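You operate a simulated robot arm through the tools that you are given. There is no shell and no other tool. Be economical: measure what you need, move in short steps, check, and stop when the job is done.

Carry out the task below with a simulated robot arm. There is one attempt and no reset: what you move stays moved.

JOB
Dust the ledge, put the felt block in the top drawer and set the shade back on the lamp.
Fine: dust with the blue felt block; shut the drawer.

It is judged by the outcome, as a careful person would: the job done as asked, and still so three seconds after it is handed in. It fails if anything else is knocked over, pushed out of place, dropped, spilled or broken.

ROBOT AND FRAMES
A 7-joint arm with a two-finger parallel gripper, fixed in place. Base frame: the origin is at the foot of the arm, x ahead of it, y to its left, z up. Lengths are in m, angles in degrees, forces in N, time in s.
With the tool pointing down near the work surface it reaches from about 0.2 to 0.72 m from the base axis. Its first joint turns from -166.0 to 166.0 degrees. Payload 1.57 kg.
The tool frame sits at the grasp point between the pads (the TCP): z along the fingers, y along the line on which they close. The tips reach 0.03 m beyond it. The gripper opens to 0.11 m. The fingers are 0.024 m wide and 0.012 m thick; the gripper's body (0.048 by 0.112 m) begins 0.078 m behind the TCP.
Orientation is that of the tool frame in the base frame, as a unit quaternion [x, y, z, w]. With the fingers straight down and closing along the base's y, the tool's x points along the base's -x, its y along +y and its z along -z.

CONTROLS
- The arm moves only by the tool jog_arm. Its argument "increments" is a list of rows, each a list of 7 numbers: the shift along the tool's x, y, z in m, then the turn, a rotation vector about the tool's x, y, z in degrees, then the opening, from 0 (shut) to 1 (fully open). In form: [[dx, dy, dz, wx, wy, wz, hand], ...]. A call has 1 to 12 rows; each row is the pose to reach, as a shift and turn from the pose commanded when the call began, along the tool's axes at that moment. Each row takes 0.2 s and may step no farther than 0.05 m and 8.6 degrees from the row before; otherwise, or with a gripper value out of range, the whole call is refused. A pose out of reach is approached as far as the arm can. The call stops where the force on the tool passes 40 N (or 10 N more than at its start, if that is more) or the arm is blocked; 0.2 s more then pass. The fingers move at their own pace (about 0.045 m/s each) and stop on an object; they squeeze with about 37 N. The grip force told is the motor's: it shows also when the fingers shut on nothing. Time passes only in rows, and 0.2 s behind the last, so rows that repeat a pose let the fingers close. The reply holds the time, the measured pose of the TCP, the force on the tool along the base axes, the opening and the grip force, in the units named above and with some noise.
- Cameras (640 x 400 px; columns grow to the right, rows downward): "scene" is fixed at [0.3995, -0.4989, 1.6938]; the picture's right is [0.87, -0.49, 0.00], its down [-0.41, -0.72, -0.56] and it looks along [0.28, 0.49, -0.83] (base axes); focal length 244 px, centre (320, 200). "wrist" rides on the gripper at [0.07, 0.016, -0.141] in the tool frame; the picture's right is [-0.23, 0.97, 0.00], its down [-0.86, -0.20, -0.48] and it looks along [-0.47, -0.11, 0.88] (tool axes); focal length 222 px, centre (320, 200). There is no depth. A picture from a camera that has moved, and an enlarged one, comes with that camera's place and axes in the base frame and with its lens.
- get_image(camera): a new picture of that camera. No time passes.
- raise_lower(by): slides the trunk up (or, below 0, down) by that many m; the arm rides with it, the base frame stays. It gives what a move gives, with no picture.
- zoom(camera, box): a new picture of the part [left, top, right, bottom] of that camera's present view, enlarged. No time passes.
- close_job(): hands the job in; it is judged then, once.

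Go step by step. Nothing tells you positions but the pictures and the camera data: compare them with the known pose of the tool, close in by small moves and look again before you grip or let go. The budget is 120 turns and 68 pictures, counting those below and the enlarged ones. Unless the task says otherwise, let go and move clear before handing in, and close with one line.

The tools are called as a command line: name --pt "numbers of a row" for each row, then --argument value for the rest, lists and objects as JSON in quotes. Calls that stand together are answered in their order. jog_arm: Moves the arm, as the interface text tells. Its arguments: {"type":"object","properties":{"increments":{"type":"array"}},"required":["increments"]} The other tools are called the same way: raise_lower (by) slides the trunk up or down; get_image (camera) takes a picture; zoom (camera, box) takes an enlarged picture of a part of a camera's view; close_job () hands the job in.

At the start:

```text
time_s: 0.0
eef_pos: [0.4807, 0.0219, 1.3396]
orientation: [0.0, 1.0, 0.0, 0.0]
force: [0.4, -0.1, -1.3]
grip_width: 0.11
grip_force: 0.2
trunk travel left (down, up): [-0.525, 0.065]
```

scene: 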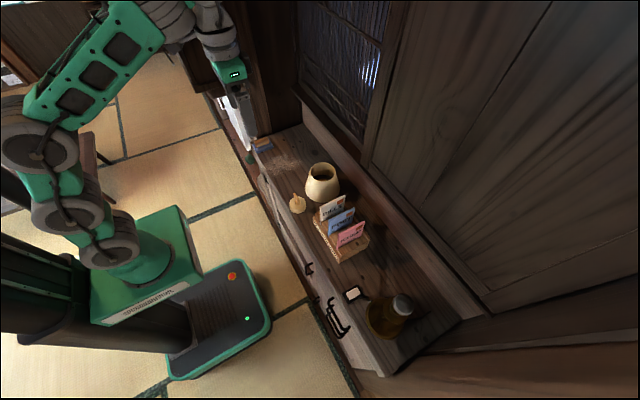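
wrist: 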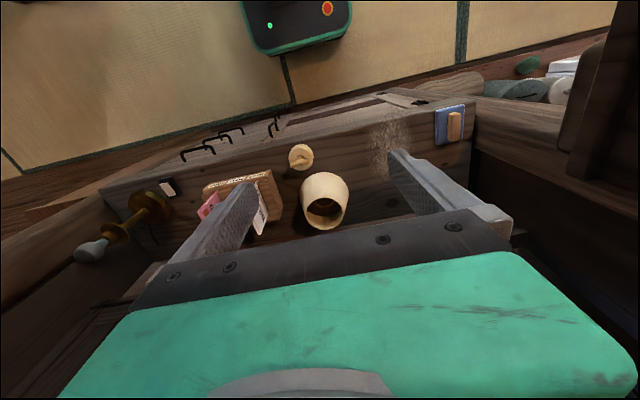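

I see a wooden ledge (a cabinet top) with a blue felt block at its far left end, a dusty patch next to it, the shade, a small peg-like item, a card rack and a brass lamp base. I'll enlarge the views to measure them.

zoom --camera "scene" --box '[220, 100, 380, 200]'

zoom --camera "scene" --box '[270, 200, 462, 380]'

zoom --camera "wrist" --box '[60, 80, 500, 280]'

```text
4.00 times, centred on (300, 150) of scene
camera zoom: at [0.3995, -0.4989, 1.6938], right [0.87, -0.49, 0.0], down [-0.41, -0.72, -0.56], along [0.28, 0.49, -0.83], focal length 975 px, centre (400, 400)
```

zoom: 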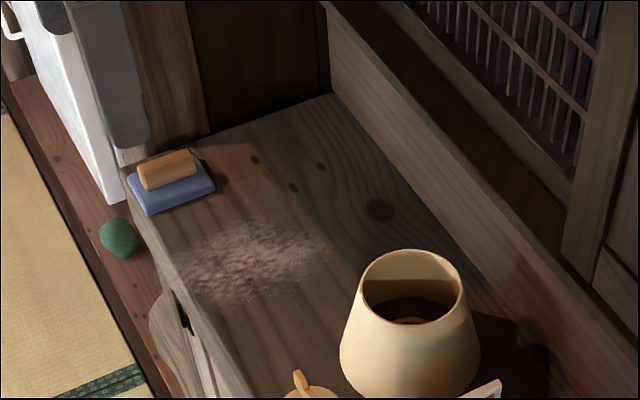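

```text
2.22 times, centred on (366, 290) of scene
camera zoom: at [0.3995, -0.4989, 1.6938], right [0.87, -0.49, 0.0], down [-0.41, -0.72, -0.56], along [0.28, 0.49, -0.83], focal length 542 px, centre (218, 0)
```

zoom: 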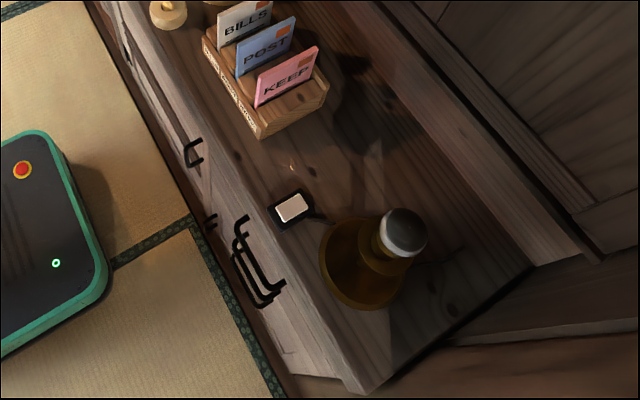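

```text
1.45 times, centred on (280, 180) of wrist
camera zoom: at [0.4117, 0.0371, 1.4806], right [0.23, 0.97, 0.0], down [0.86, -0.2, 0.48], along [0.47, -0.11, -0.88], focal length 323 px, centre (378, 229)
```

zoom: 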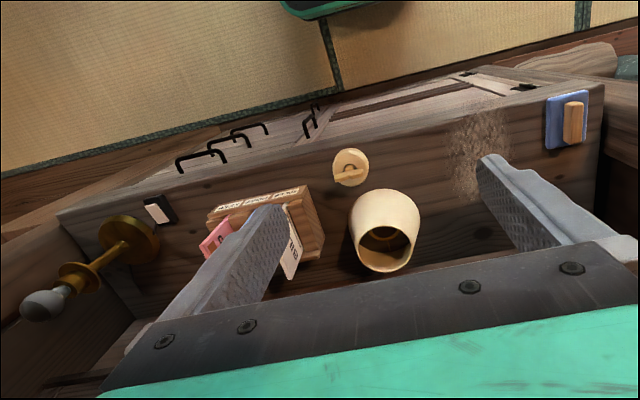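

The block is near (0.57, 0.29), the dust at x 0.53–0.69, y 0.12–0.23, the shade near (0.68, -0.03) and the lamp near (0.61, -0.50). I'll move back and tilt so the wrist camera sees the cabinet front and the drawer handles.

jog_arm --pt "0.018 -0.038 0.02 0 -3 0 1" --pt "0.037 -0.077 0.04 0 -6 0 1" --pt "0.055 -0.115 0.06 0 -9 0 1" --pt "0.074 -0.154 0.08 0 -12 0 1" --pt "0.092 -0.192 0.1 0 -15 0 1" --pt "0.111 -0.231 0.12 0 -18 0 1" --pt "0.13 -0.27 0.14 0 -21 0 1"

get_image --camera "wrist"

```text
time_s: 1.6
eef_pos: [0.3491, -0.2553, 1.1987]
orientation: [0.001, 0.984, 0.004, 0.179]
force: [-0.2, -1.6, -0.8]
grip_width: 0.11
grip_force: 0.1
trunk travel left (down, up): [-0.525, 0.065]
```

```text
62 pictures are left
camera wrist: at [0.2358, -0.2393, 1.307], right [0.22, 0.97, 0.09], down [0.63, -0.21, 0.75], along [0.74, -0.11, -0.66], focal length 222 px, centre (320, 200)
```

wrist: 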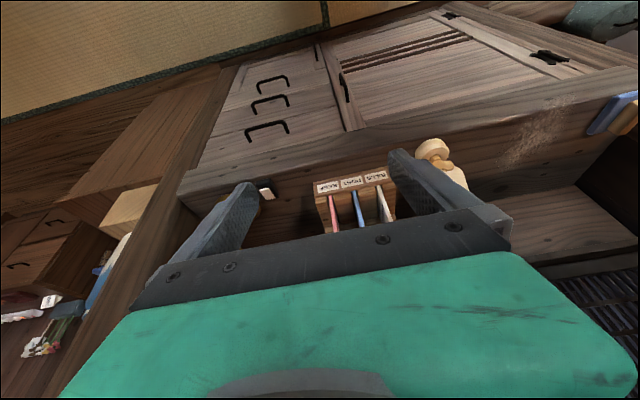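

The cabinet front shows three stacked drawers, and the top one's bar handle is nearest the ledge. I'll enlarge it to measure.

zoom --camera "wrist" --box '[180, 40, 380, 190]'

zoom --camera "scene" --box '[290, 250, 390, 350]'

```text
2.67 times, centred on (280, 115) of wrist
camera zoom: at [0.2358, -0.2393, 1.307], right [0.22, 0.97, 0.09], down [0.63, -0.21, 0.75], along [0.74, -0.11, -0.66], focal length 592 px, centre (427, 427)
```

zoom: 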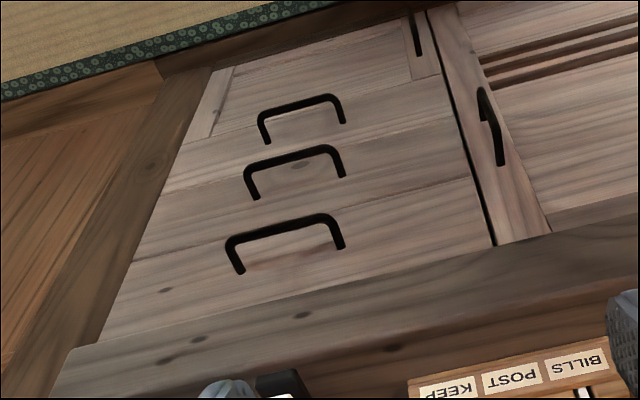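

```text
4.00 times, centred on (340, 300) of scene
camera zoom: at [0.3995, -0.4989, 1.6938], right [0.87, -0.49, 0.0], down [-0.41, -0.72, -0.56], along [0.28, 0.49, -0.83], focal length 975 px, centre (240, -200)
```

zoom: 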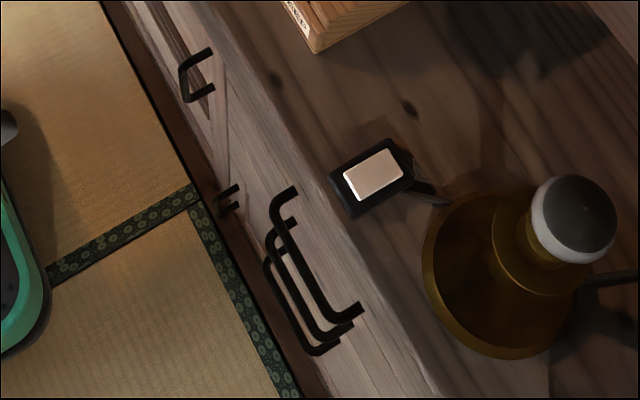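

The top drawer's bar runs along y, around y -0.45 to -0.35 and x about 0.52. I'll roll the hand 90° so the fingers close vertically, for gripping the bar from the front.

jog_arm --pt "0 0 0 0 0 8.2 1" --pt "0 0 0 0 0 16.4 1" --pt "0 0 0 0 0 24.6 1" --pt "0 0 0 0 0 32.8 1" --pt "0 0 0 0 0 41 1" --pt "0 0 0 0 0 49.2 1" --pt "0 0 0 0 0 57.4 1" --pt "0 0 0 0 0 65.6 1" --pt "0 0 0 0 0 73.8 1" --pt "0 0 0 0 0 82 1" --pt "0 0 0 0 0 90 1"

```text
time_s: 4.0
eef_pos: [0.3511, -0.2485, 1.2023]
orientation: [0.697, 0.694, 0.129, 0.127]
force: [-0.2, 0.8, -0.8]
grip_width: 0.1099
grip_force: 0.0
trunk travel left (down, up): [-0.525, 0.065]
```

The roll worked. Now I'll pitch the hand further forward, back off a little, and lower the trunk.

jog_arm --pt "-0.017 -0.012 -0.005 -8 0 0 1" --pt "-0.033 -0.025 -0.01 -16 0 0 1" --pt "-0.05 -0.037 -0.015 -24 0 0 1" --pt "-0.067 -0.05 -0.02 -32 0 0 1" --pt "-0.083 -0.062 -0.025 -40 0 0 1" --pt "-0.1 -0.075 -0.029 -48 0 0 1"

raise_lower --by -0.25

get_image --camera "wrist"

get_image --camera "scene"

```text
time_s: 4.6
eef_pos: [0.3311, -0.2961, 1.2533]
orientation: [0.682, 0.675, 0.196, 0.202]
force: [13.6, -7.3, -17.8]
grip_width: 0.1099
grip_force: 0.1
out of reach, approached as far as the arm can: row 1, 2, 3
trunk travel left (down, up): [-0.525, 0.065]
stopped in row 3: the force on the tool passed its limit (the readings are from after the stop); the commanded pose is now the measured one
```

```text
time_s: 7.3
eef_pos: [0.3305, -0.2967, 1.0023]
orientation: [0.681, 0.675, 0.197, 0.204]
force: [13.9, -6.7, -16.2]
grip_width: 0.1099
grip_force: 0.1
trunk travel left (down, up): [-0.275, 0.315]
stopped: the force on the tool passed its limit (the readings are from after the stop); the commanded pose is now the measured one
```

```text
59 pictures are left
camera wrist: at [0.2681, -0.2262, 1.1297], right [0.82, -0.23, 0.53], down [-0.44, -0.85, 0.3], along [0.38, -0.48, -0.79], focal length 222 px, centre (320, 200)
```

wrist: 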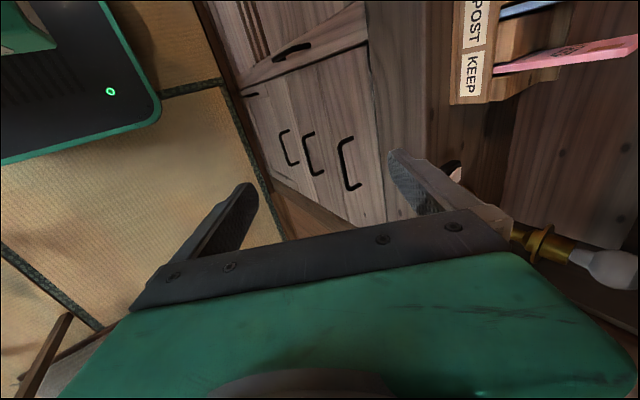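

```text
58 pictures are left
```

scene: 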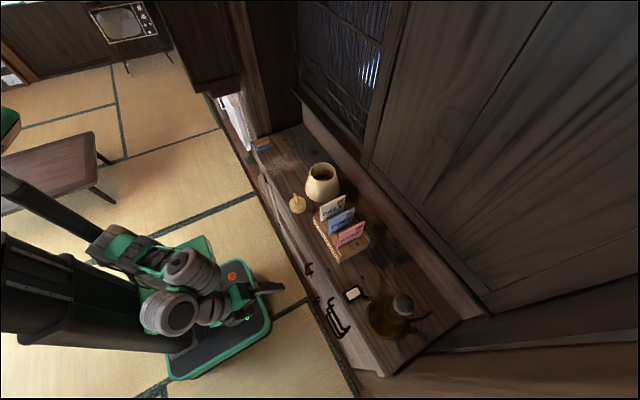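

The hand met a limit because the arm is folded too tightly; the drawers are clear in view. I'll extend forward to release the strain.

jog_arm --pt "0 0.034 0.022 0 0 0 1" --pt "0 0.067 0.044 0 0 0 1"

```text
time_s: 7.9
eef_pos: [0.4026, -0.2982, 1.0289]
orientation: [0.681, 0.678, 0.196, 0.197]
force: [0.0, 0.7, 0.0]
grip_width: 0.1099
grip_force: 0.0
out of reach, approached as far as the arm can: row 1, 2
trunk travel left (down, up): [-0.275, 0.315]
```

Force is gone. I'll test a further pitch from this more extended position.

jog_arm --pt "0 0 0 -8 0 0 1" --pt "0 0 0 -16 0 0 1" --pt "0 0 0 -24 0 0 1"

```text
time_s: 8.7
eef_pos: [0.3881, -0.2996, 1.0549]
orientation: [0.674, 0.671, 0.219, 0.219]
force: [23.3, -9.5, -29.8]
grip_width: 0.11
grip_force: 0.3
out of reach, approached as far as the arm can: row 1, 2, 3
trunk travel left (down, up): [-0.275, 0.315]
```

Something still binds. I'll look closely at the arm's configuration.

zoom --camera "scene" --box '[80, 180, 400, 380]'

```text
2.00 times, centred on (240, 280) of scene
camera zoom: at [0.3995, -0.4989, 1.6938], right [0.87, -0.49, 0.0], down [-0.41, -0.72, -0.56], along [0.28, 0.49, -0.83], focal length 487 px, centre (480, 40)
```

zoom: 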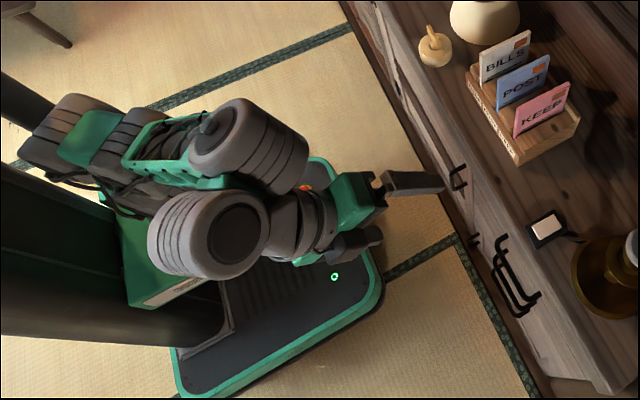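

The arm is folded close. I'll shift toward the handle (farther from the base) while pitching.

jog_arm --pt "-0.04 0.015 0.01 0 0 0 1" --pt "-0.08 0.03 0.02 0 0 0 1" --pt "-0.12 0.03 0.02 0 0 0 1"

jog_arm --pt "0 0 0 -8 0 0 1" --pt "0 0 0 -16 0 0 1" --pt "0 0 0 -24 0 0 1"

```text
time_s: 9.0
eef_pos: [0.3893, -0.3059, 1.0566]
orientation: [0.676, 0.669, 0.217, 0.22]
force: [16.2, -9.1, -17.8]
grip_width: 0.1101
grip_force: 0.0
trunk travel left (down, up): [-0.275, 0.315]
stopped in row 1: the force on the tool passed its limit (the readings are from after the stop); the commanded pose is now the measured one
```

```text
time_s: 9.8
eef_pos: [0.3899, -0.3076, 1.056]
orientation: [0.676, 0.669, 0.217, 0.219]
force: [21.9, -9.2, -30.6]
grip_width: 0.11
grip_force: 0.1
out of reach, approached as far as the arm can: row 1, 2, 3
trunk travel left (down, up): [-0.275, 0.315]
```

The hand is pressing against its own arm. I'll release the pitch and move outward first.

jog_arm --pt "0 0.01 0 8 0 0 1" --pt "-0.02 0.03 0 16 0 0 1" --pt "-0.06 0.045 0 20 0 0 1" --pt "-0.1 0.05 0 20 0 0 1"

zoom --camera "scene" --box '[0, 130, 400, 380]'

```text
time_s: 10.8
eef_pos: [0.4291, -0.4073, 1.0835]
orientation: [0.705, 0.696, 0.098, 0.098]
force: [0.1, -0.1, 1.1]
grip_width: 0.1098
grip_force: 0.1
trunk travel left (down, up): [-0.275, 0.315]
```

```text
1.60 times, centred on (200, 255) of scene
camera zoom: at [0.3995, -0.4989, 1.6938], right [0.87, -0.49, 0.0], down [-0.41, -0.72, -0.56], along [0.28, 0.49, -0.83], focal length 390 px, centre (512, 112)
```

zoom: 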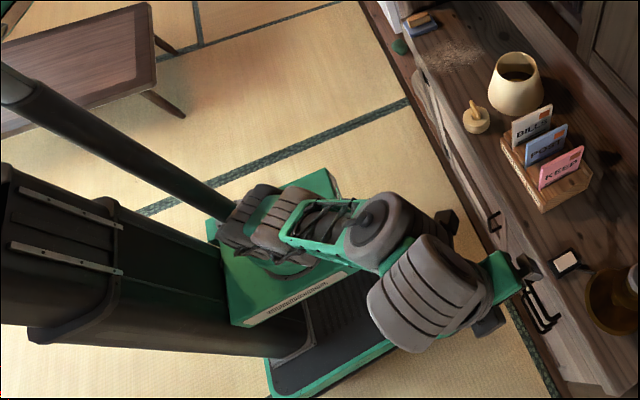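

Free again. From this position I'll try pitching forward.

jog_arm --pt "0 0 0 -8 0 0 1" --pt "0 0 0 -16 0 0 1" --pt "0 0 0 -24 0 0 1" --pt "0 -0.01 0 -32 0 0 1" --pt "0 -0.02 0 -40 0 0 1"

```text
time_s: 11.4
eef_pos: [0.4297, -0.4083, 1.0857]
orientation: [0.695, 0.674, 0.176, 0.179]
force: [4.3, -1.5, -2.2]
grip_width: 0.1101
grip_force: 0.0
trunk travel left (down, up): [-0.275, 0.315]
stopped in row 2: the force on the tool passed its limit (the readings are from after the stop); the commanded pose is now the measured one
```

Pitch stops near 29°. I'll check what touches before trying another approach.

zoom --camera "scene" --box '[200, 220, 360, 320]'

```text
4.00 times, centred on (280, 270) of scene
camera zoom: at [0.3995, -0.4989, 1.6938], right [0.87, -0.49, 0.0], down [-0.41, -0.72, -0.56], along [0.28, 0.49, -0.83], focal length 975 px, centre (480, -80)
```

zoom: 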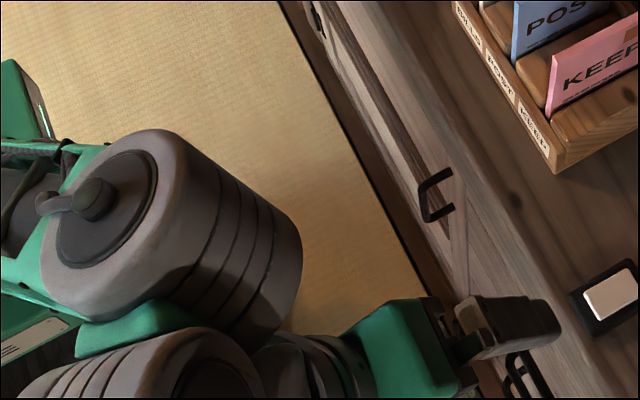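

The arm folds because the wrist sits high beside the shoulder. Lowering the hand relative to the shoulder should unfold it, so I'll go down in front of the cabinet.

jog_arm --pt "0 -0.02 0.035 3 0 0 1" --pt "0 -0.04 0.07 3 0 0 1" --pt "0 -0.06 0.105 3 0 0 1" --pt "0 -0.08 0.14 3 0 0 1" --pt "0 -0.1 0.175 3 0 0 1"

jog_arm --pt "0 0 0 -8 0 0 1" --pt "0 -0.005 0 -16 0 0 1" --pt "0 -0.01 0 -24 0 0 1"

```text
time_s: 12.6
eef_pos: [0.4294, -0.4336, 0.9391]
orientation: [0.699, 0.681, 0.158, 0.15]
force: [0.1, 0.0, 0.7]
grip_width: 0.11
grip_force: 0.0
out of reach, approached as far as the arm can: row 4, 5
trunk travel left (down, up): [-0.275, 0.315]
```

```text
time_s: 13.1
eef_pos: [0.439, -0.4646, 0.9765]
orientation: [0.69, 0.669, 0.191, 0.199]
force: [11.1, -6.6, -16.1]
grip_width: 0.1101
grip_force: 0.0
out of reach, approached as far as the arm can: row 1, 2
trunk travel left (down, up): [-0.275, 0.315]
stopped in row 2: the force on the tool passed its limit (the readings are from after the stop); the commanded pose is now the measured one
```

The arm seems stuck in an awkward configuration. I'll raise the trunk, un-pitch and roll back to the clean starting orientation, then approach differently.

jog_arm --pt "0 0 -0.02 8 0 0 1" --pt "0 0 -0.03 16 0 0 1" --pt "0 0 -0.04 24 0 0 1" --pt "0 0 -0.04 32 0 0 1"

raise_lower --by 0.25

get_image --camera "scene"

```text
time_s: 14.1
eef_pos: [0.4068, -0.448, 1.0109]
orientation: [0.718, 0.696, 0.001, 0.003]
force: [0.1, -0.3, 0.5]
grip_width: 0.11
grip_force: 0.0
out of reach, approached as far as the arm can: row 4
trunk travel left (down, up): [-0.275, 0.315]
```

```text
time_s: 16.6
eef_pos: [0.4076, -0.4492, 1.2612]
orientation: [0.718, 0.696, 0.001, 0.002]
force: [-0.3, 0.0, 0.4]
grip_width: 0.1099
grip_force: 0.1
trunk travel left (down, up): [-0.525, 0.065]
```

```text
54 pictures are left
```

scene: 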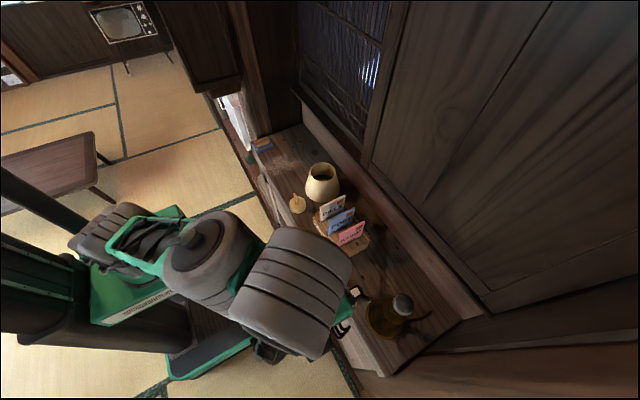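

Now rolling back by 90° while moving toward y = -0.2 to recover the starting configuration.

jog_arm --pt "0.02 0 0 0 0 -8.2 1" --pt "0.04 0.005 -0.005 0 0 -16.4 1" --pt "0.06 0.01 -0.01 0 0 -24.6 1" --pt "0.08 0.015 -0.015 0 0 -32.8 1" --pt "0.1 0.02 -0.02 0 0 -41 1" --pt "0.12 0.025 -0.025 0 0 -49.2 1" --pt "0.14 0.03 -0.03 0 0 -57.4 1" --pt "0.16 0.035 -0.035 0 0 -65.6 1" --pt "0.18 0.04 -0.04 0 0 -73.8 1" --pt "0.2 0.05 -0.04 0 0 -82 1" --pt "0.22 0.06 -0.04 0 0 -90 1"

get_image --camera "scene"

```text
time_s: 19.1
eef_pos: [0.4745, -0.2299, 1.3018]
orientation: [0.015, 1.0, 0.0, 0.002]
force: [-0.4, 0.0, 1.4]
grip_width: 0.1098
grip_force: 0.0
trunk travel left (down, up): [-0.525, 0.065]
```

```text
53 pictures are left
```

scene: 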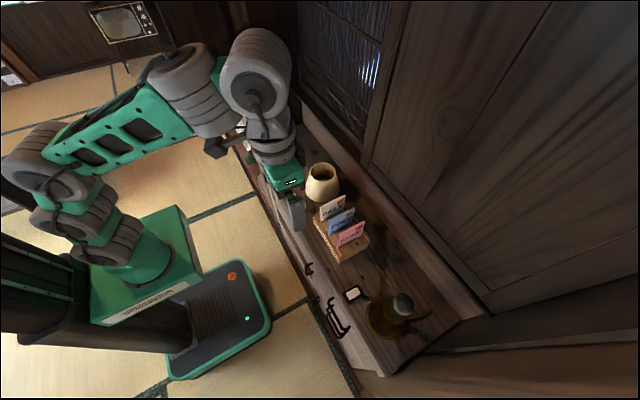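

The arm is back in an open shape with the elbow to the left. I'll try the opposite roll, which puts the camera on the side away from the forearm.

jog_arm --pt "0 0 0 0 0 -8.2 1" --pt "0 0 0 0 0 -16.4 1" --pt "0 0 0 0 0 -24.6 1" --pt "0 0 0 0 0 -32.8 1" --pt "0 0 0 0 0 -41 1" --pt "0 0 0 0 0 -49.2 1" --pt "0 0 0 0 0 -57.4 1" --pt "0 0 0 0 0 -65.6 1" --pt "0 0 0 0 0 -73.8 1" --pt "0 0 0 0 0 -82 1" --pt "0 0 0 0 0 -90 1"

jog_arm --pt "0 0 0 8 0 0 1" --pt "0 0 0 16 0 0 1" --pt "0 0 0 24 0 0 1" --pt "0 0 0 32 0 0 1" --pt "0 0 0 40 0 0 1" --pt "0 0 0 48 0 0 1"

get_image --camera "scene"

```text
time_s: 21.4
eef_pos: [0.4728, -0.2308, 1.3016]
orientation: [-0.697, 0.717, -0.001, 0.001]
force: [-0.3, 0.0, 0.7]
grip_width: 0.1101
grip_force: 0.1
trunk travel left (down, up): [-0.525, 0.065]
```

```text
time_s: 22.9
eef_pos: [0.471, -0.21, 1.3352]
orientation: [-0.669, 0.694, -0.193, 0.183]
force: [-0.3, -1.3, 1.2]
grip_width: 0.1099
grip_force: 0.0
out of reach, approached as far as the arm can: row 4, 5, 6
trunk travel left (down, up): [-0.525, 0.065]
```

```text
52 pictures are left
```

scene: 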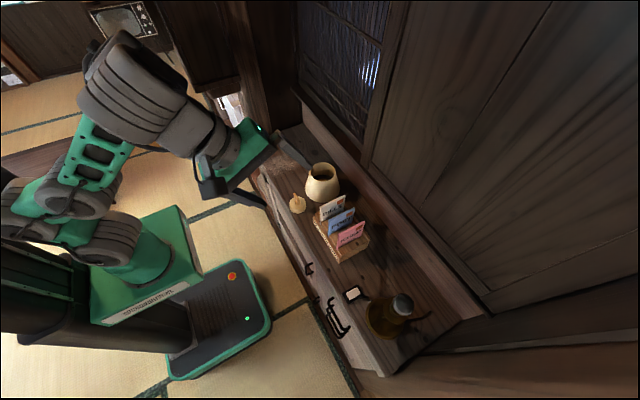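

Pitch reached 31° without contact this time, stopping at a joint limit. I'll lower the hand relative to the shoulder, then pitch more.

jog_arm --pt "0 0.028 0.032 0 0 0 1" --pt "0 0.057 0.063 0 0 0 1" --pt "0 0.085 0.095 0 0 0 1" --pt "0 0.113 0.127 0 0 0 1" --pt "0 0.142 0.158 0 0 0 1" --pt "0 0.17 0.19 0 0 0 1"

jog_arm --pt "0 0 0 8 0 0 1" --pt "0 0 0 16 0 0 1" --pt "0 0 0 24 0 0 1"

get_image --camera "scene"

```text
time_s: 24.2
eef_pos: [0.4395, -0.1748, 1.2927]
orientation: [-0.668, 0.697, -0.19, 0.179]
force: [0.3, 0.0, -1.0]
grip_width: 0.1098
grip_force: 0.0
out of reach, approached as far as the arm can: row 1, 2, 3, 4, 5, 6
trunk travel left (down, up): [-0.525, 0.065]
```

```text
time_s: 25.1
eef_pos: [0.4275, -0.1282, 1.3524]
orientation: [-0.63, 0.691, -0.263, 0.239]
force: [0.8, 0.3, 0.3]
grip_width: 0.1099
grip_force: 0.1
out of reach, approached as far as the arm can: row 1, 2, 3
trunk travel left (down, up): [-0.525, 0.065]
stopped in row 3: the arm was blocked; the commanded pose is now the measured one
```

```text
51 pictures are left
```

scene: 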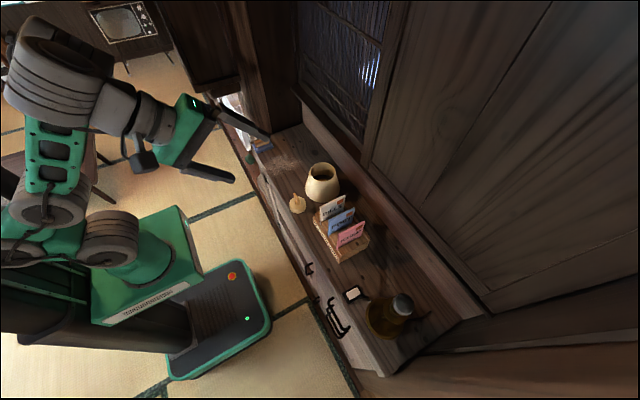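

The limit is the elbow fold when the wrist gets close to the shoulder. I'll go back to pointing down, move out to y ≈ -0.4, descend in front of the cabinet well below the shoulder, and pitch there.

jog_arm --pt "0.045 0 0.007 -7 0 0 1" --pt "0.09 0 0.013 -14 0 0 1" --pt "0.135 0 0.02 -21 0 0 1" --pt "0.18 0 0.026 -28 0 0 1" --pt "0.225 0 0.033 -35 0 0 1" --pt "0.271 0 0.039 -41.5 0 0 1"

```text
time_s: 26.6
eef_pos: [0.3993, -0.3806, 1.3118]
orientation: [-0.672, 0.74, -0.009, 0.003]
force: [-1.8, 2.4, 1.9]
grip_width: 0.1098
grip_force: 0.0
out of reach, approached as far as the arm can: row 6
trunk travel left (down, up): [-0.525, 0.065]
```

Pointing down again at y = -0.38. Next I'll descend in front of the cabinet.

jog_arm --pt "0.003 -0.003 0.045 0 0 -1 1" --pt "0.006 -0.006 0.09 0 0 -2 1" --pt "0.01 -0.01 0.135 0 0 -3 1" --pt "0.013 -0.013 0.18 0 0 -4 1" --pt "0.016 -0.016 0.225 0 0 -5 1" --pt "0.02 -0.02 0.27 0 0 -5.4 1" --pt "0.02 -0.02 0.315 0 0 -5.4 1"

get_image --camera "scene"

```text
time_s: 28.1
eef_pos: [0.4332, -0.4163, 1.0159]
orientation: [-0.706, 0.708, 0.004, -0.009]
force: [-0.8, -0.6, 0.9]
grip_width: 0.1098
grip_force: 0.1
out of reach, approached as far as the arm can: row 7
trunk travel left (down, up): [-0.525, 0.065]
```

```text
50 pictures are left
```

scene: 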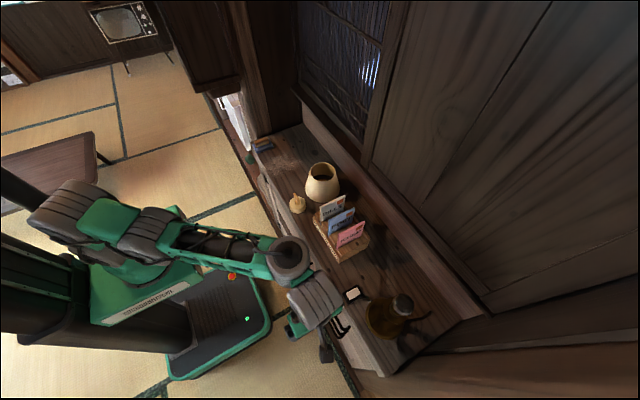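

The arm is now well extended with the forearm coming down from behind. I'll try pitching forward here while backing slightly.

jog_arm --pt "0 0.01 0 8 0 0 1" --pt "0 0.02 0 16 0 0 1" --pt "0 0.02 0 24 0 0 1" --pt "0 0.02 0 32 0 0 1" --pt "0 0.02 0 40 0 0 1"

get_image --camera "wrist"

```text
time_s: 29.4
eef_pos: [0.4135, -0.4158, 1.016]
orientation: [-0.662, 0.663, -0.249, 0.246]
force: [0.2, -0.1, -0.1]
grip_width: 0.1101
grip_force: 0.0
out of reach, approached as far as the arm can: row 1, 2
trunk travel left (down, up): [-0.525, 0.065]
```

```text
49 pictures are left
camera wrist: at [0.3095, -0.4855, 1.111], right [-0.74, 0.23, -0.64], down [-0.16, 0.86, 0.49], along [0.66, 0.46, -0.59], focal length 222 px, centre (320, 200)
```

wrist: 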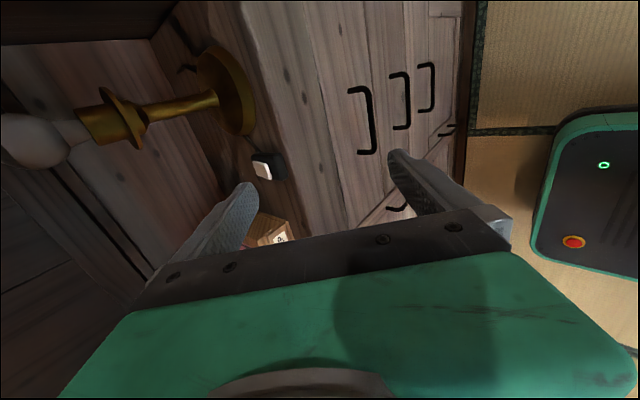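

That works: 41° pitch, with the handle in view near (0.515, -0.405, 0.76) and the drawer face at x ≈ 0.55. I'll pitch more and descend.

jog_arm --pt "0 0.028 0.028 4 0 0 1" --pt "0 0.056 0.057 8 0 0 1" --pt "-0.005 0.084 0.086 12 0 0 1" --pt "-0.01 0.112 0.115 16 0 0 1" --pt "-0.01 0.14 0.143 20 0 0 1"

get_image --camera "wrist"

```text
time_s: 30.6
eef_pos: [0.3999, -0.4077, 0.8133]
orientation: [0.611, -0.609, 0.36, -0.356]
force: [-0.1, 0.0, 0.4]
grip_width: 0.1099
grip_force: 0.0
trunk travel left (down, up): [-0.525, 0.065]
```

```text
48 pictures are left
camera wrist: at [0.2686, -0.4773, 0.8684], right [-0.47, 0.22, -0.85], down [-0.32, 0.86, 0.4], along [0.82, 0.46, -0.34], focal length 222 px, centre (320, 200)
```

wrist: 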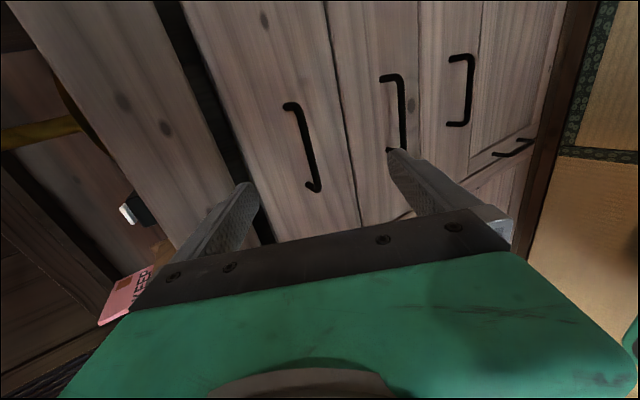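

Handle is measured at (0.513, y -0.458…-0.358, z 0.767), and the hand is pitched 61°. I'll partly close the fingers, line up and approach to 5 cm.

jog_arm --pt "0 -0.014 0 0 0 0 0.36" --pt "0 -0.014 0.035 0 0 0 0.36" --pt "0 -0.014 0.065 0 0 0 0.36" --pt "0 -0.014 0.065 0 0 0 0.36"

get_image --camera "wrist"

zoom --camera "scene" --box '[290, 280, 370, 330]'

```text
time_s: 31.6
eef_pos: [0.4648, -0.4085, 0.7937]
orientation: [0.611, -0.609, 0.359, -0.356]
force: [0.5, -1.0, 0.6]
grip_width: 0.0397
grip_force: 0.0
trunk travel left (down, up): [-0.525, 0.065]
```

```text
47 pictures are left
camera wrist: at [0.3327, -0.4777, 0.8491], right [-0.48, 0.22, -0.85], down [-0.32, 0.86, 0.4], along [0.82, 0.46, -0.34], focal length 222 px, centre (320, 200)
```

wrist: 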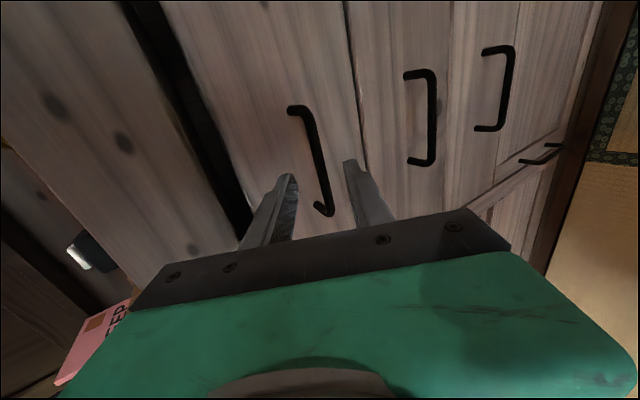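

```text
8.00 times, centred on (330, 305) of scene
camera zoom: at [0.3995, -0.4989, 1.6938], right [0.87, -0.49, 0.0], down [-0.41, -0.72, -0.56], along [0.28, 0.49, -0.83], focal length 1949 px, centre (240, -640)
```

zoom: 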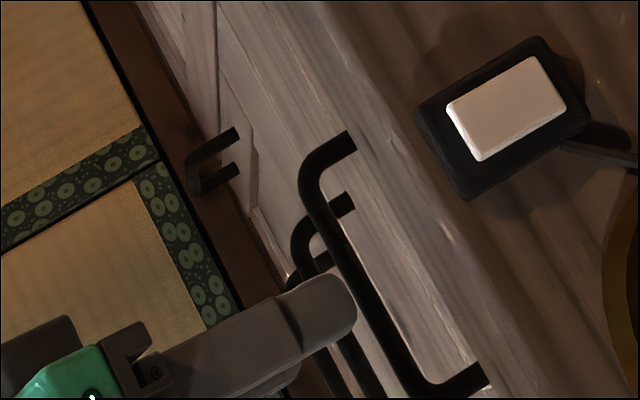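

The bar lies on the gripper axis, 5.5 cm ahead. I'll advance 4 cm and close on it.

jog_arm --pt "0 0 0.02 0 0 0 0.36" --pt "0 0 0.04 0 0 0 0.36"

zoom --camera "scene" --box '[290, 280, 370, 330]'

```text
time_s: 32.1
eef_pos: [0.5, -0.4091, 0.7749]
orientation: [0.61, -0.609, 0.36, -0.356]
force: [-0.5, 0.0, -0.1]
grip_width: 0.0394
grip_force: 0.1
trunk travel left (down, up): [-0.525, 0.065]
```

```text
8.00 times, centred on (330, 305) of scene
camera zoom: at [0.3995, -0.4989, 1.6938], right [0.87, -0.49, 0.0], down [-0.41, -0.72, -0.56], along [0.28, 0.49, -0.83], focal length 1949 px, centre (240, -640)
```

zoom: 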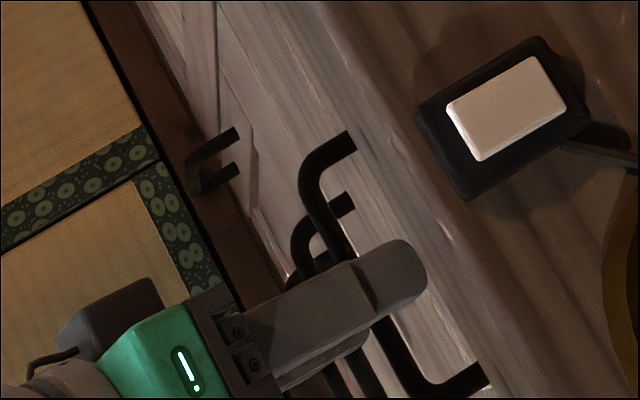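

The upper finger is over and behind the bar with no contact. Closing now.

jog_arm --pt "0 0 0 0 0 0 0.0" --pt "0 0 0 0 0 0 0.0" --pt "0 0 0 0 0 0 0.0" --pt "0 0 0 0 0 0 0.0"

```text
time_s: 33.1
eef_pos: [0.498, -0.4088, 0.7738]
orientation: [0.61, -0.61, 0.359, -0.355]
force: [-1.8, 0.1, -5.4]
grip_width: 0.0096
grip_force: 27.9
trunk travel left (down, up): [-0.525, 0.065]
```

The bar is gripped (9.6 mm). Pulling straight back along -x.

jog_arm --pt "0 0.01 -0.017 0 0 0 0" --pt "0 0.019 -0.035 0 0 0 0" --pt "0 0.029 -0.052 0 0 0 0" --pt "0 0.039 -0.07 0 0 0 0" --pt "0 0.049 -0.087 0 0 0 0" --pt "0 0.058 -0.105 0 0 0 0"

get_image --camera "scene"

```text
time_s: 34.5
eef_pos: [0.3785, -0.4086, 0.7747]
orientation: [-0.61, 0.611, -0.358, 0.355]
force: [-2.0, -12.9, -18.7]
grip_width: 0.0095
grip_force: 28.1
trunk travel left (down, up): [-0.525, 0.065]
```

```text
44 pictures are left
```

scene: 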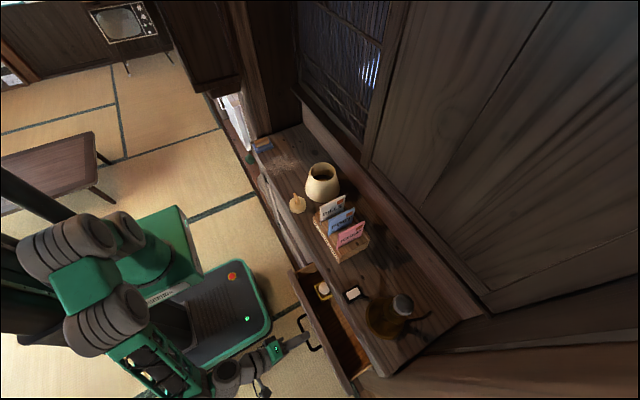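

The drawer slides open 12 cm, and something is already inside it at the left end. I'll look closer.

zoom --camera "scene" --box '[270, 250, 400, 390]'

```text
2.86 times, centred on (335, 320) of scene
camera zoom: at [0.3995, -0.4989, 1.6938], right [0.87, -0.49, 0.0], down [-0.41, -0.72, -0.56], along [0.28, 0.49, -0.83], focal length 696 px, centre (277, -143)
```

zoom: 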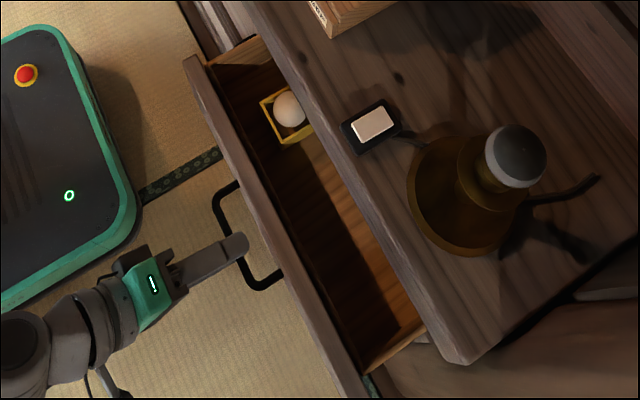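

There's a bulb in a small box inside, so I'll use the empty right-hand part. I'll pull 4 cm more for room.

jog_arm --pt "0 0.007 -0.013 0 0 0 0" --pt "0 0.014 -0.026 0 0 0 0" --pt "0 0.02 -0.036 0 0 0 0"

```text
time_s: 35.4
eef_pos: [0.3375, -0.4083, 0.7749]
orientation: [-0.61, 0.612, -0.357, 0.355]
force: [-0.5, -13.5, -23.1]
grip_width: 0.0095
grip_force: 27.5
trunk travel left (down, up): [-0.525, 0.065]
```

Drawer is open 16 cm. Release and back out along the tool axis.

jog_arm --pt "0 0 0 0 0 0 0.3" --pt "0 0 0 0 0 0 0.36" --pt "0 0 0 0 0 0 0.36" --pt "0 0 -0.02 0 0 0 0.36" --pt "0 0 -0.04 0 0 0 0.36"

zoom --camera "scene" --box '[240, 250, 400, 390]'

```text
time_s: 36.5
eef_pos: [0.3058, -0.4047, 0.7965]
orientation: [0.611, -0.61, 0.36, -0.355]
force: [-0.7, -0.1, 0.9]
grip_width: 0.0396
grip_force: 0.1
trunk travel left (down, up): [-0.525, 0.065]
```

```text
2.86 times, centred on (320, 320) of scene
camera zoom: at [0.3995, -0.4989, 1.6938], right [0.87, -0.49, 0.0], down [-0.41, -0.72, -0.56], along [0.28, 0.49, -0.83], focal length 696 px, centre (320, -143)
```

zoom: 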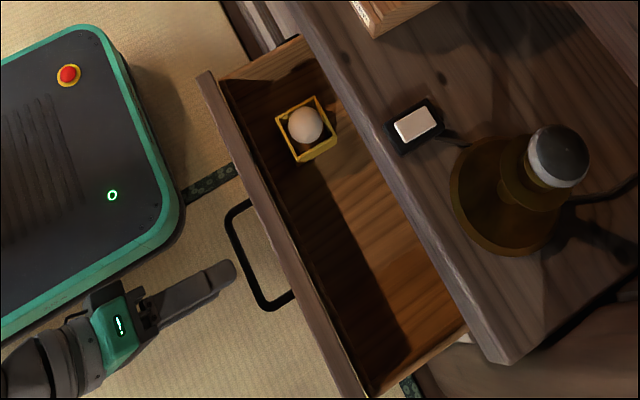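

The drawer stays open and the handle is free. Now rising and un-pitching.

jog_arm --pt "0 -0.035 -0.02 -7 0 0 0.36" --pt "0 -0.07 -0.039 -14 0 0 0.36" --pt "0 -0.105 -0.059 -21 0 0 0.36" --pt "0 -0.14 -0.078 -28 0 0 0.36" --pt "0 -0.175 -0.098 -36 0 0 0.36" --pt "0 -0.21 -0.117 -44 0 0 0.36" --pt "0 -0.23 -0.13 -52 0 0 0.5" --pt "0 -0.25 -0.14 -60 0 0 0.6"

```text
time_s: 38.4
eef_pos: [0.3043, -0.4061, 1.0816]
orientation: [-0.706, 0.708, -0.006, 0.003]
force: [-0.7, -0.3, -0.1]
grip_width: 0.0659
grip_force: 0.1
trunk travel left (down, up): [-0.525, 0.065]
```

Back to pointing down in front of the cabinet. Next I'll roll back to the neutral orientation while rising and heading left toward the felt block.

jog_arm --pt "-0.01 0 -0.02 0 0 8.2 0.8" --pt "-0.03 -0.01 -0.04 0 0 16.4 1" --pt "-0.06 -0.02 -0.06 0 0 24.6 1" --pt "-0.09 -0.03 -0.08 0 0 32.8 1" --pt "-0.12 -0.04 -0.1 0 0 41 1" --pt "-0.15 -0.05 -0.12 0 0 49.2 1" --pt "-0.19 -0.06 -0.14 0 0 57.4 1" --pt "-0.23 -0.07 -0.15 0 0 65.6 1" --pt "-0.27 -0.08 -0.15 0 0 73.8 1" --pt "-0.31 -0.09 -0.15 0 0 82 1" --pt "-0.35 -0.1 -0.15 0 0 90 1"

```text
time_s: 40.8
eef_pos: [0.4036, -0.0531, 1.2317]
orientation: [0.002, 1.0, -0.003, 0.006]
force: [0.2, -0.1, 0.0]
grip_width: 0.1101
grip_force: 0.1
trunk travel left (down, up): [-0.525, 0.065]
```

Neutral orientation recovered. Now heading above the felt block.

jog_arm --pt "-0.017 0.043 0.006 0 0 0 1" --pt "-0.035 0.086 0.012 0 0 0 1" --pt "-0.052 0.129 0.018 0 0 0 1" --pt "-0.07 0.172 0.025 0 0 0 1" --pt "-0.087 0.216 0.03 0 0 0 1" --pt "-0.105 0.26 0.037 0 0 0 1" --pt "-0.122 0.303 0.043 0 0 0 1" --pt "-0.14 0.343 0.05 0 0 0 1"

get_image --camera "wrist"

```text
time_s: 42.2
eef_pos: [0.5071, 0.196, 1.1995]
orientation: [0.001, 1.0, -0.004, 0.001]
force: [-12.3, -41.5, 1.4]
grip_width: 0.0805
grip_force: 0.1
trunk travel left (down, up): [-0.525, 0.065]
stopped in row 7: the force on the tool passed its limit (the readings are from after the stop); the commanded pose is now the measured one
```

```text
41 pictures are left
camera wrist: at [0.4376, 0.2132, 1.3402], right [0.23, 0.97, -0.01], down [0.85, -0.2, 0.48], along [0.47, -0.12, -0.88], focal length 222 px, centre (320, 200)
```

wrist: 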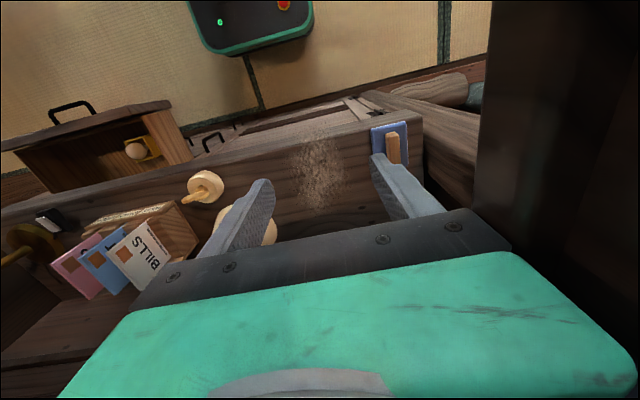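

The left finger touched something tall at the left end: a dark post or overhead panel at y ≈ 0.265. I'll back off and check nothing has moved.

jog_arm --pt "0 -0.03 0 0 0 0 1" --pt "0 -0.06 0 0 0 0 1" --pt "0 -0.06 0 0 0 0 1"

get_image --camera "scene"

get_image --camera "wrist"

```text
time_s: 43.0
eef_pos: [0.5089, 0.1452, 1.1956]
orientation: [-0.001, 1.0, -0.006, 0.001]
force: [-0.2, -0.7, -0.6]
grip_width: 0.11
grip_force: 0.1
trunk travel left (down, up): [-0.525, 0.065]
```

```text
40 pictures are left
```

scene: 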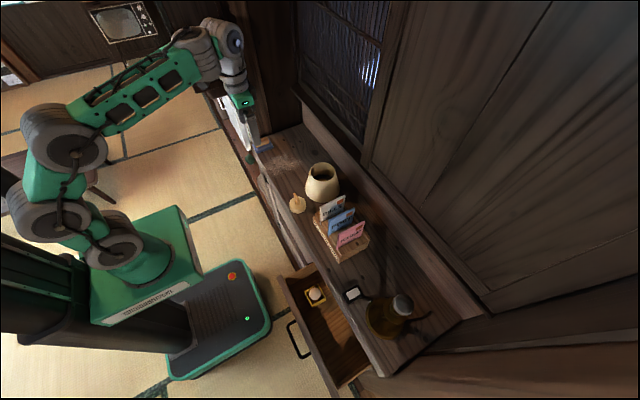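

```text
39 pictures are left
camera wrist: at [0.4395, 0.1626, 1.3369], right [0.23, 0.97, -0.01], down [0.85, -0.19, 0.48], along [0.47, -0.12, -0.88], focal length 222 px, centre (320, 200)
```

wrist: 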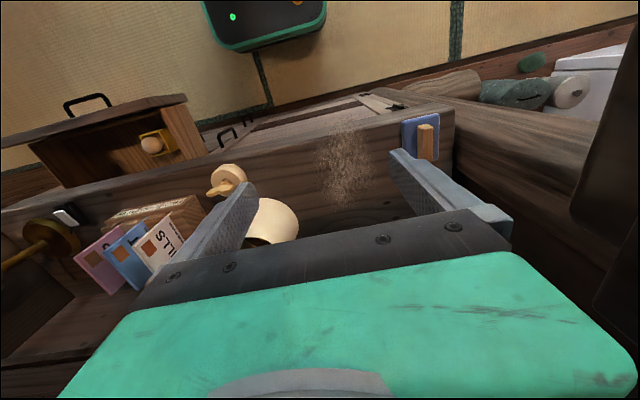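

The obstruction is an overhead cabinet, its bottom corner near (0.53, 0.27, 1.24); nothing was moved. The hand must reach the block leaning in from the right, so I'll measure the block more closely.

zoom --camera "wrist" --box '[300, 90, 500, 215]'

zoom --camera "scene" --box '[200, 60, 328, 190]'

```text
3.20 times, centred on (400, 152) of wrist
camera zoom: at [0.4395, 0.1626, 1.3369], right [0.23, 0.97, -0.01], down [0.85, -0.19, 0.48], along [0.47, -0.12, -0.88], focal length 711 px, centre (64, 352)
```

zoom: 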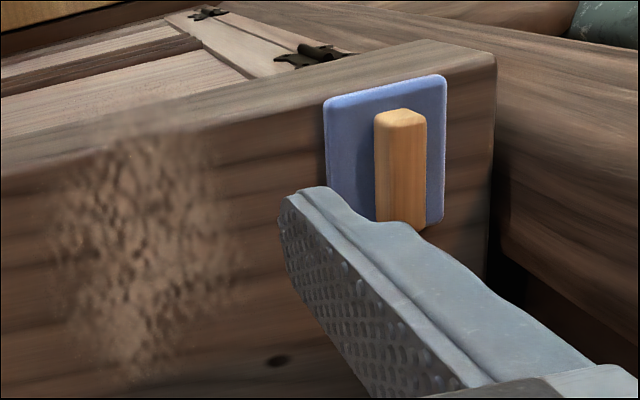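

```text
3.08 times, centred on (264, 125) of scene
camera zoom: at [0.3995, -0.4989, 1.6938], right [0.87, -0.49, 0.0], down [-0.41, -0.72, -0.56], along [0.28, 0.49, -0.83], focal length 750 px, centre (492, 431)
```

zoom: 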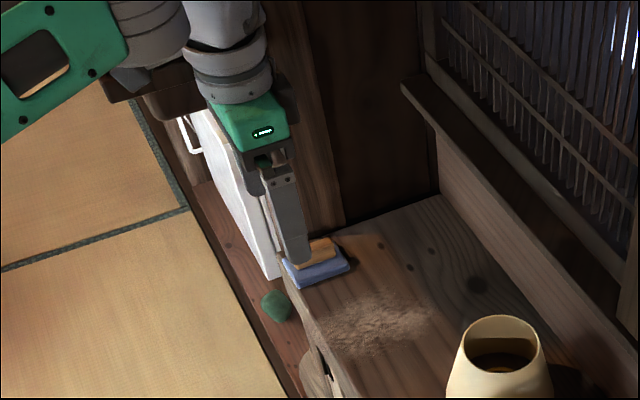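

The felt is about 8×6 cm, centred at (0.57, 0.30), with a 6×2.4 cm wooden handle along x and its top at z ≈ 0.985. I'll roll -90° so the fingers close along x, then lean the hand 30° so the wrist stays clear of the overhead cabinet.

jog_arm --pt "0 -0.005 0 0 0 -8.2 1" --pt "0 -0.01 0 0 0 -16.4 1" --pt "0 -0.015 0 0 0 -24.6 1" --pt "0 -0.02 0 0 0 -32.8 1" --pt "0 -0.025 0 0 0 -41 1" --pt "0 -0.03 0 0 0 -49.2 1" --pt "0 -0.03 0 0 0 -57.4 1" --pt "0 -0.03 0 0 0 -65.6 1" --pt "0 -0.03 0 0 0 -73.8 1" --pt "0 -0.03 0 0 0 -82 1" --pt "0 -0.03 0 0 0 -90 1"

jog_arm --pt "0 0 0 0 -7.5 0 1" --pt "0 0 0 0 -15 0 1" --pt "0 0 0 0 -22.5 0 1" --pt "0 0 0 0 -30 0 1"

get_image --camera "wrist"

```text
time_s: 45.4
eef_pos: [0.512, 0.1159, 1.1966]
orientation: [0.708, -0.706, 0.004, 0.005]
force: [-0.1, 0.1, 0.3]
grip_width: 0.1103
grip_force: 0.1
trunk travel left (down, up): [-0.525, 0.065]
```

```text
time_s: 46.4
eef_pos: [0.5036, 0.1173, 1.1838]
orientation: [0.684, -0.684, -0.178, -0.181]
force: [0.6, -0.4, 0.4]
grip_width: 0.1103
grip_force: 0.1
out of reach, approached as far as the arm can: row 1, 2, 3, 4
trunk travel left (down, up): [-0.525, 0.065]
```

```text
36 pictures are left
camera wrist: at [0.4868, -0.0146, 1.2721], right [-0.97, 0.2, 0.11], down [0.2, 0.51, 0.84], along [0.11, 0.84, -0.54], focal length 222 px, centre (320, 200)
```

wrist: 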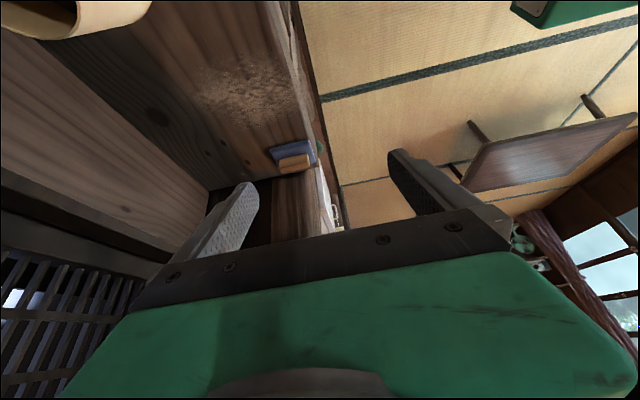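

The lean is in place. I'll move to 8 cm short of the grasp along the tool axis.

jog_arm --pt "-0.014 -0.016 0.041 0 0 0 1" --pt "-0.029 -0.033 0.082 0 0 0 1" --pt "-0.043 -0.05 0.123 0 0 0 1" --pt "-0.058 -0.066 0.164 0 0 0 1"

get_image --camera "wrist"

zoom --camera "scene" --box '[220, 100, 316, 160]'

```text
time_s: 47.4
eef_pos: [0.5702, 0.2473, 1.068]
orientation: [0.685, -0.683, -0.178, -0.178]
force: [-0.6, 0.7, 0.5]
grip_width: 0.1101
grip_force: 0.1
trunk travel left (down, up): [-0.525, 0.065]
```

```text
35 pictures are left
camera wrist: at [0.554, 0.1167, 1.1569], right [-0.97, 0.2, 0.11], down [0.2, 0.51, 0.84], along [0.11, 0.84, -0.54], focal length 222 px, centre (320, 200)
```

wrist: 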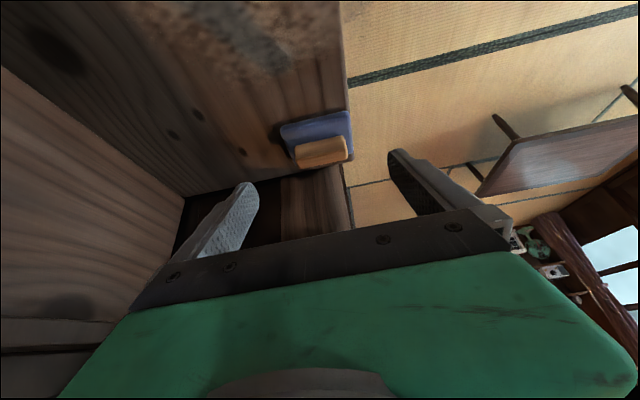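

```text
6.67 times, centred on (268, 130) of scene
camera zoom: at [0.3995, -0.4989, 1.6938], right [0.87, -0.49, 0.0], down [-0.41, -0.72, -0.56], along [0.28, 0.49, -0.83], focal length 1624 px, centre (667, 667)
```

zoom: 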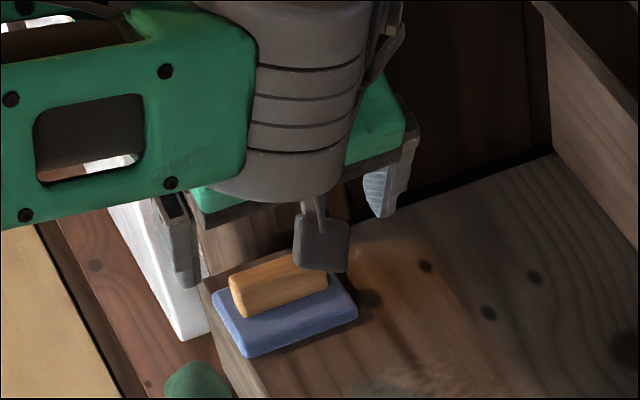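

The prediction matches: handle spans x 0.54–0.60, y ≈ 0.30, top 0.985, felt top ≈ 0.968. I'll advance 7.8 cm and close.

jog_arm --pt "0 0 0.03 0 0 0 1" --pt "0 0 0.06 0 0 0 1" --pt "0 0 0.078 0 0 0 1"

get_image --camera "wrist"

```text
time_s: 48.2
eef_pos: [0.5678, 0.2852, 0.9997]
orientation: [0.685, -0.683, -0.179, -0.179]
force: [0.0, 0.1, 0.1]
grip_width: 0.1099
grip_force: 0.0
trunk travel left (down, up): [-0.525, 0.065]
```

```text
33 pictures are left
camera wrist: at [0.5528, 0.1539, 1.0886], right [-0.97, 0.2, 0.11], down [0.2, 0.51, 0.84], along [0.11, 0.84, -0.54], focal length 222 px, centre (320, 200)
```

wrist: 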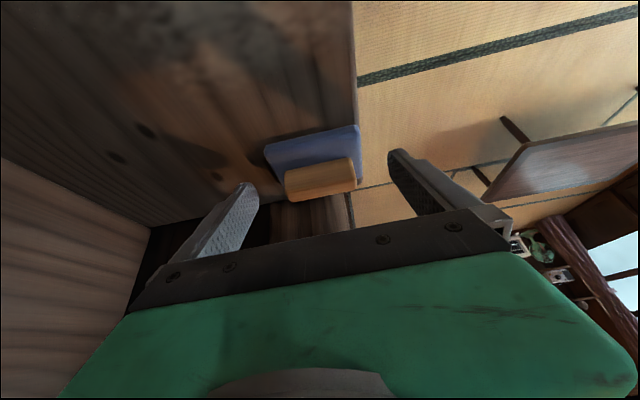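

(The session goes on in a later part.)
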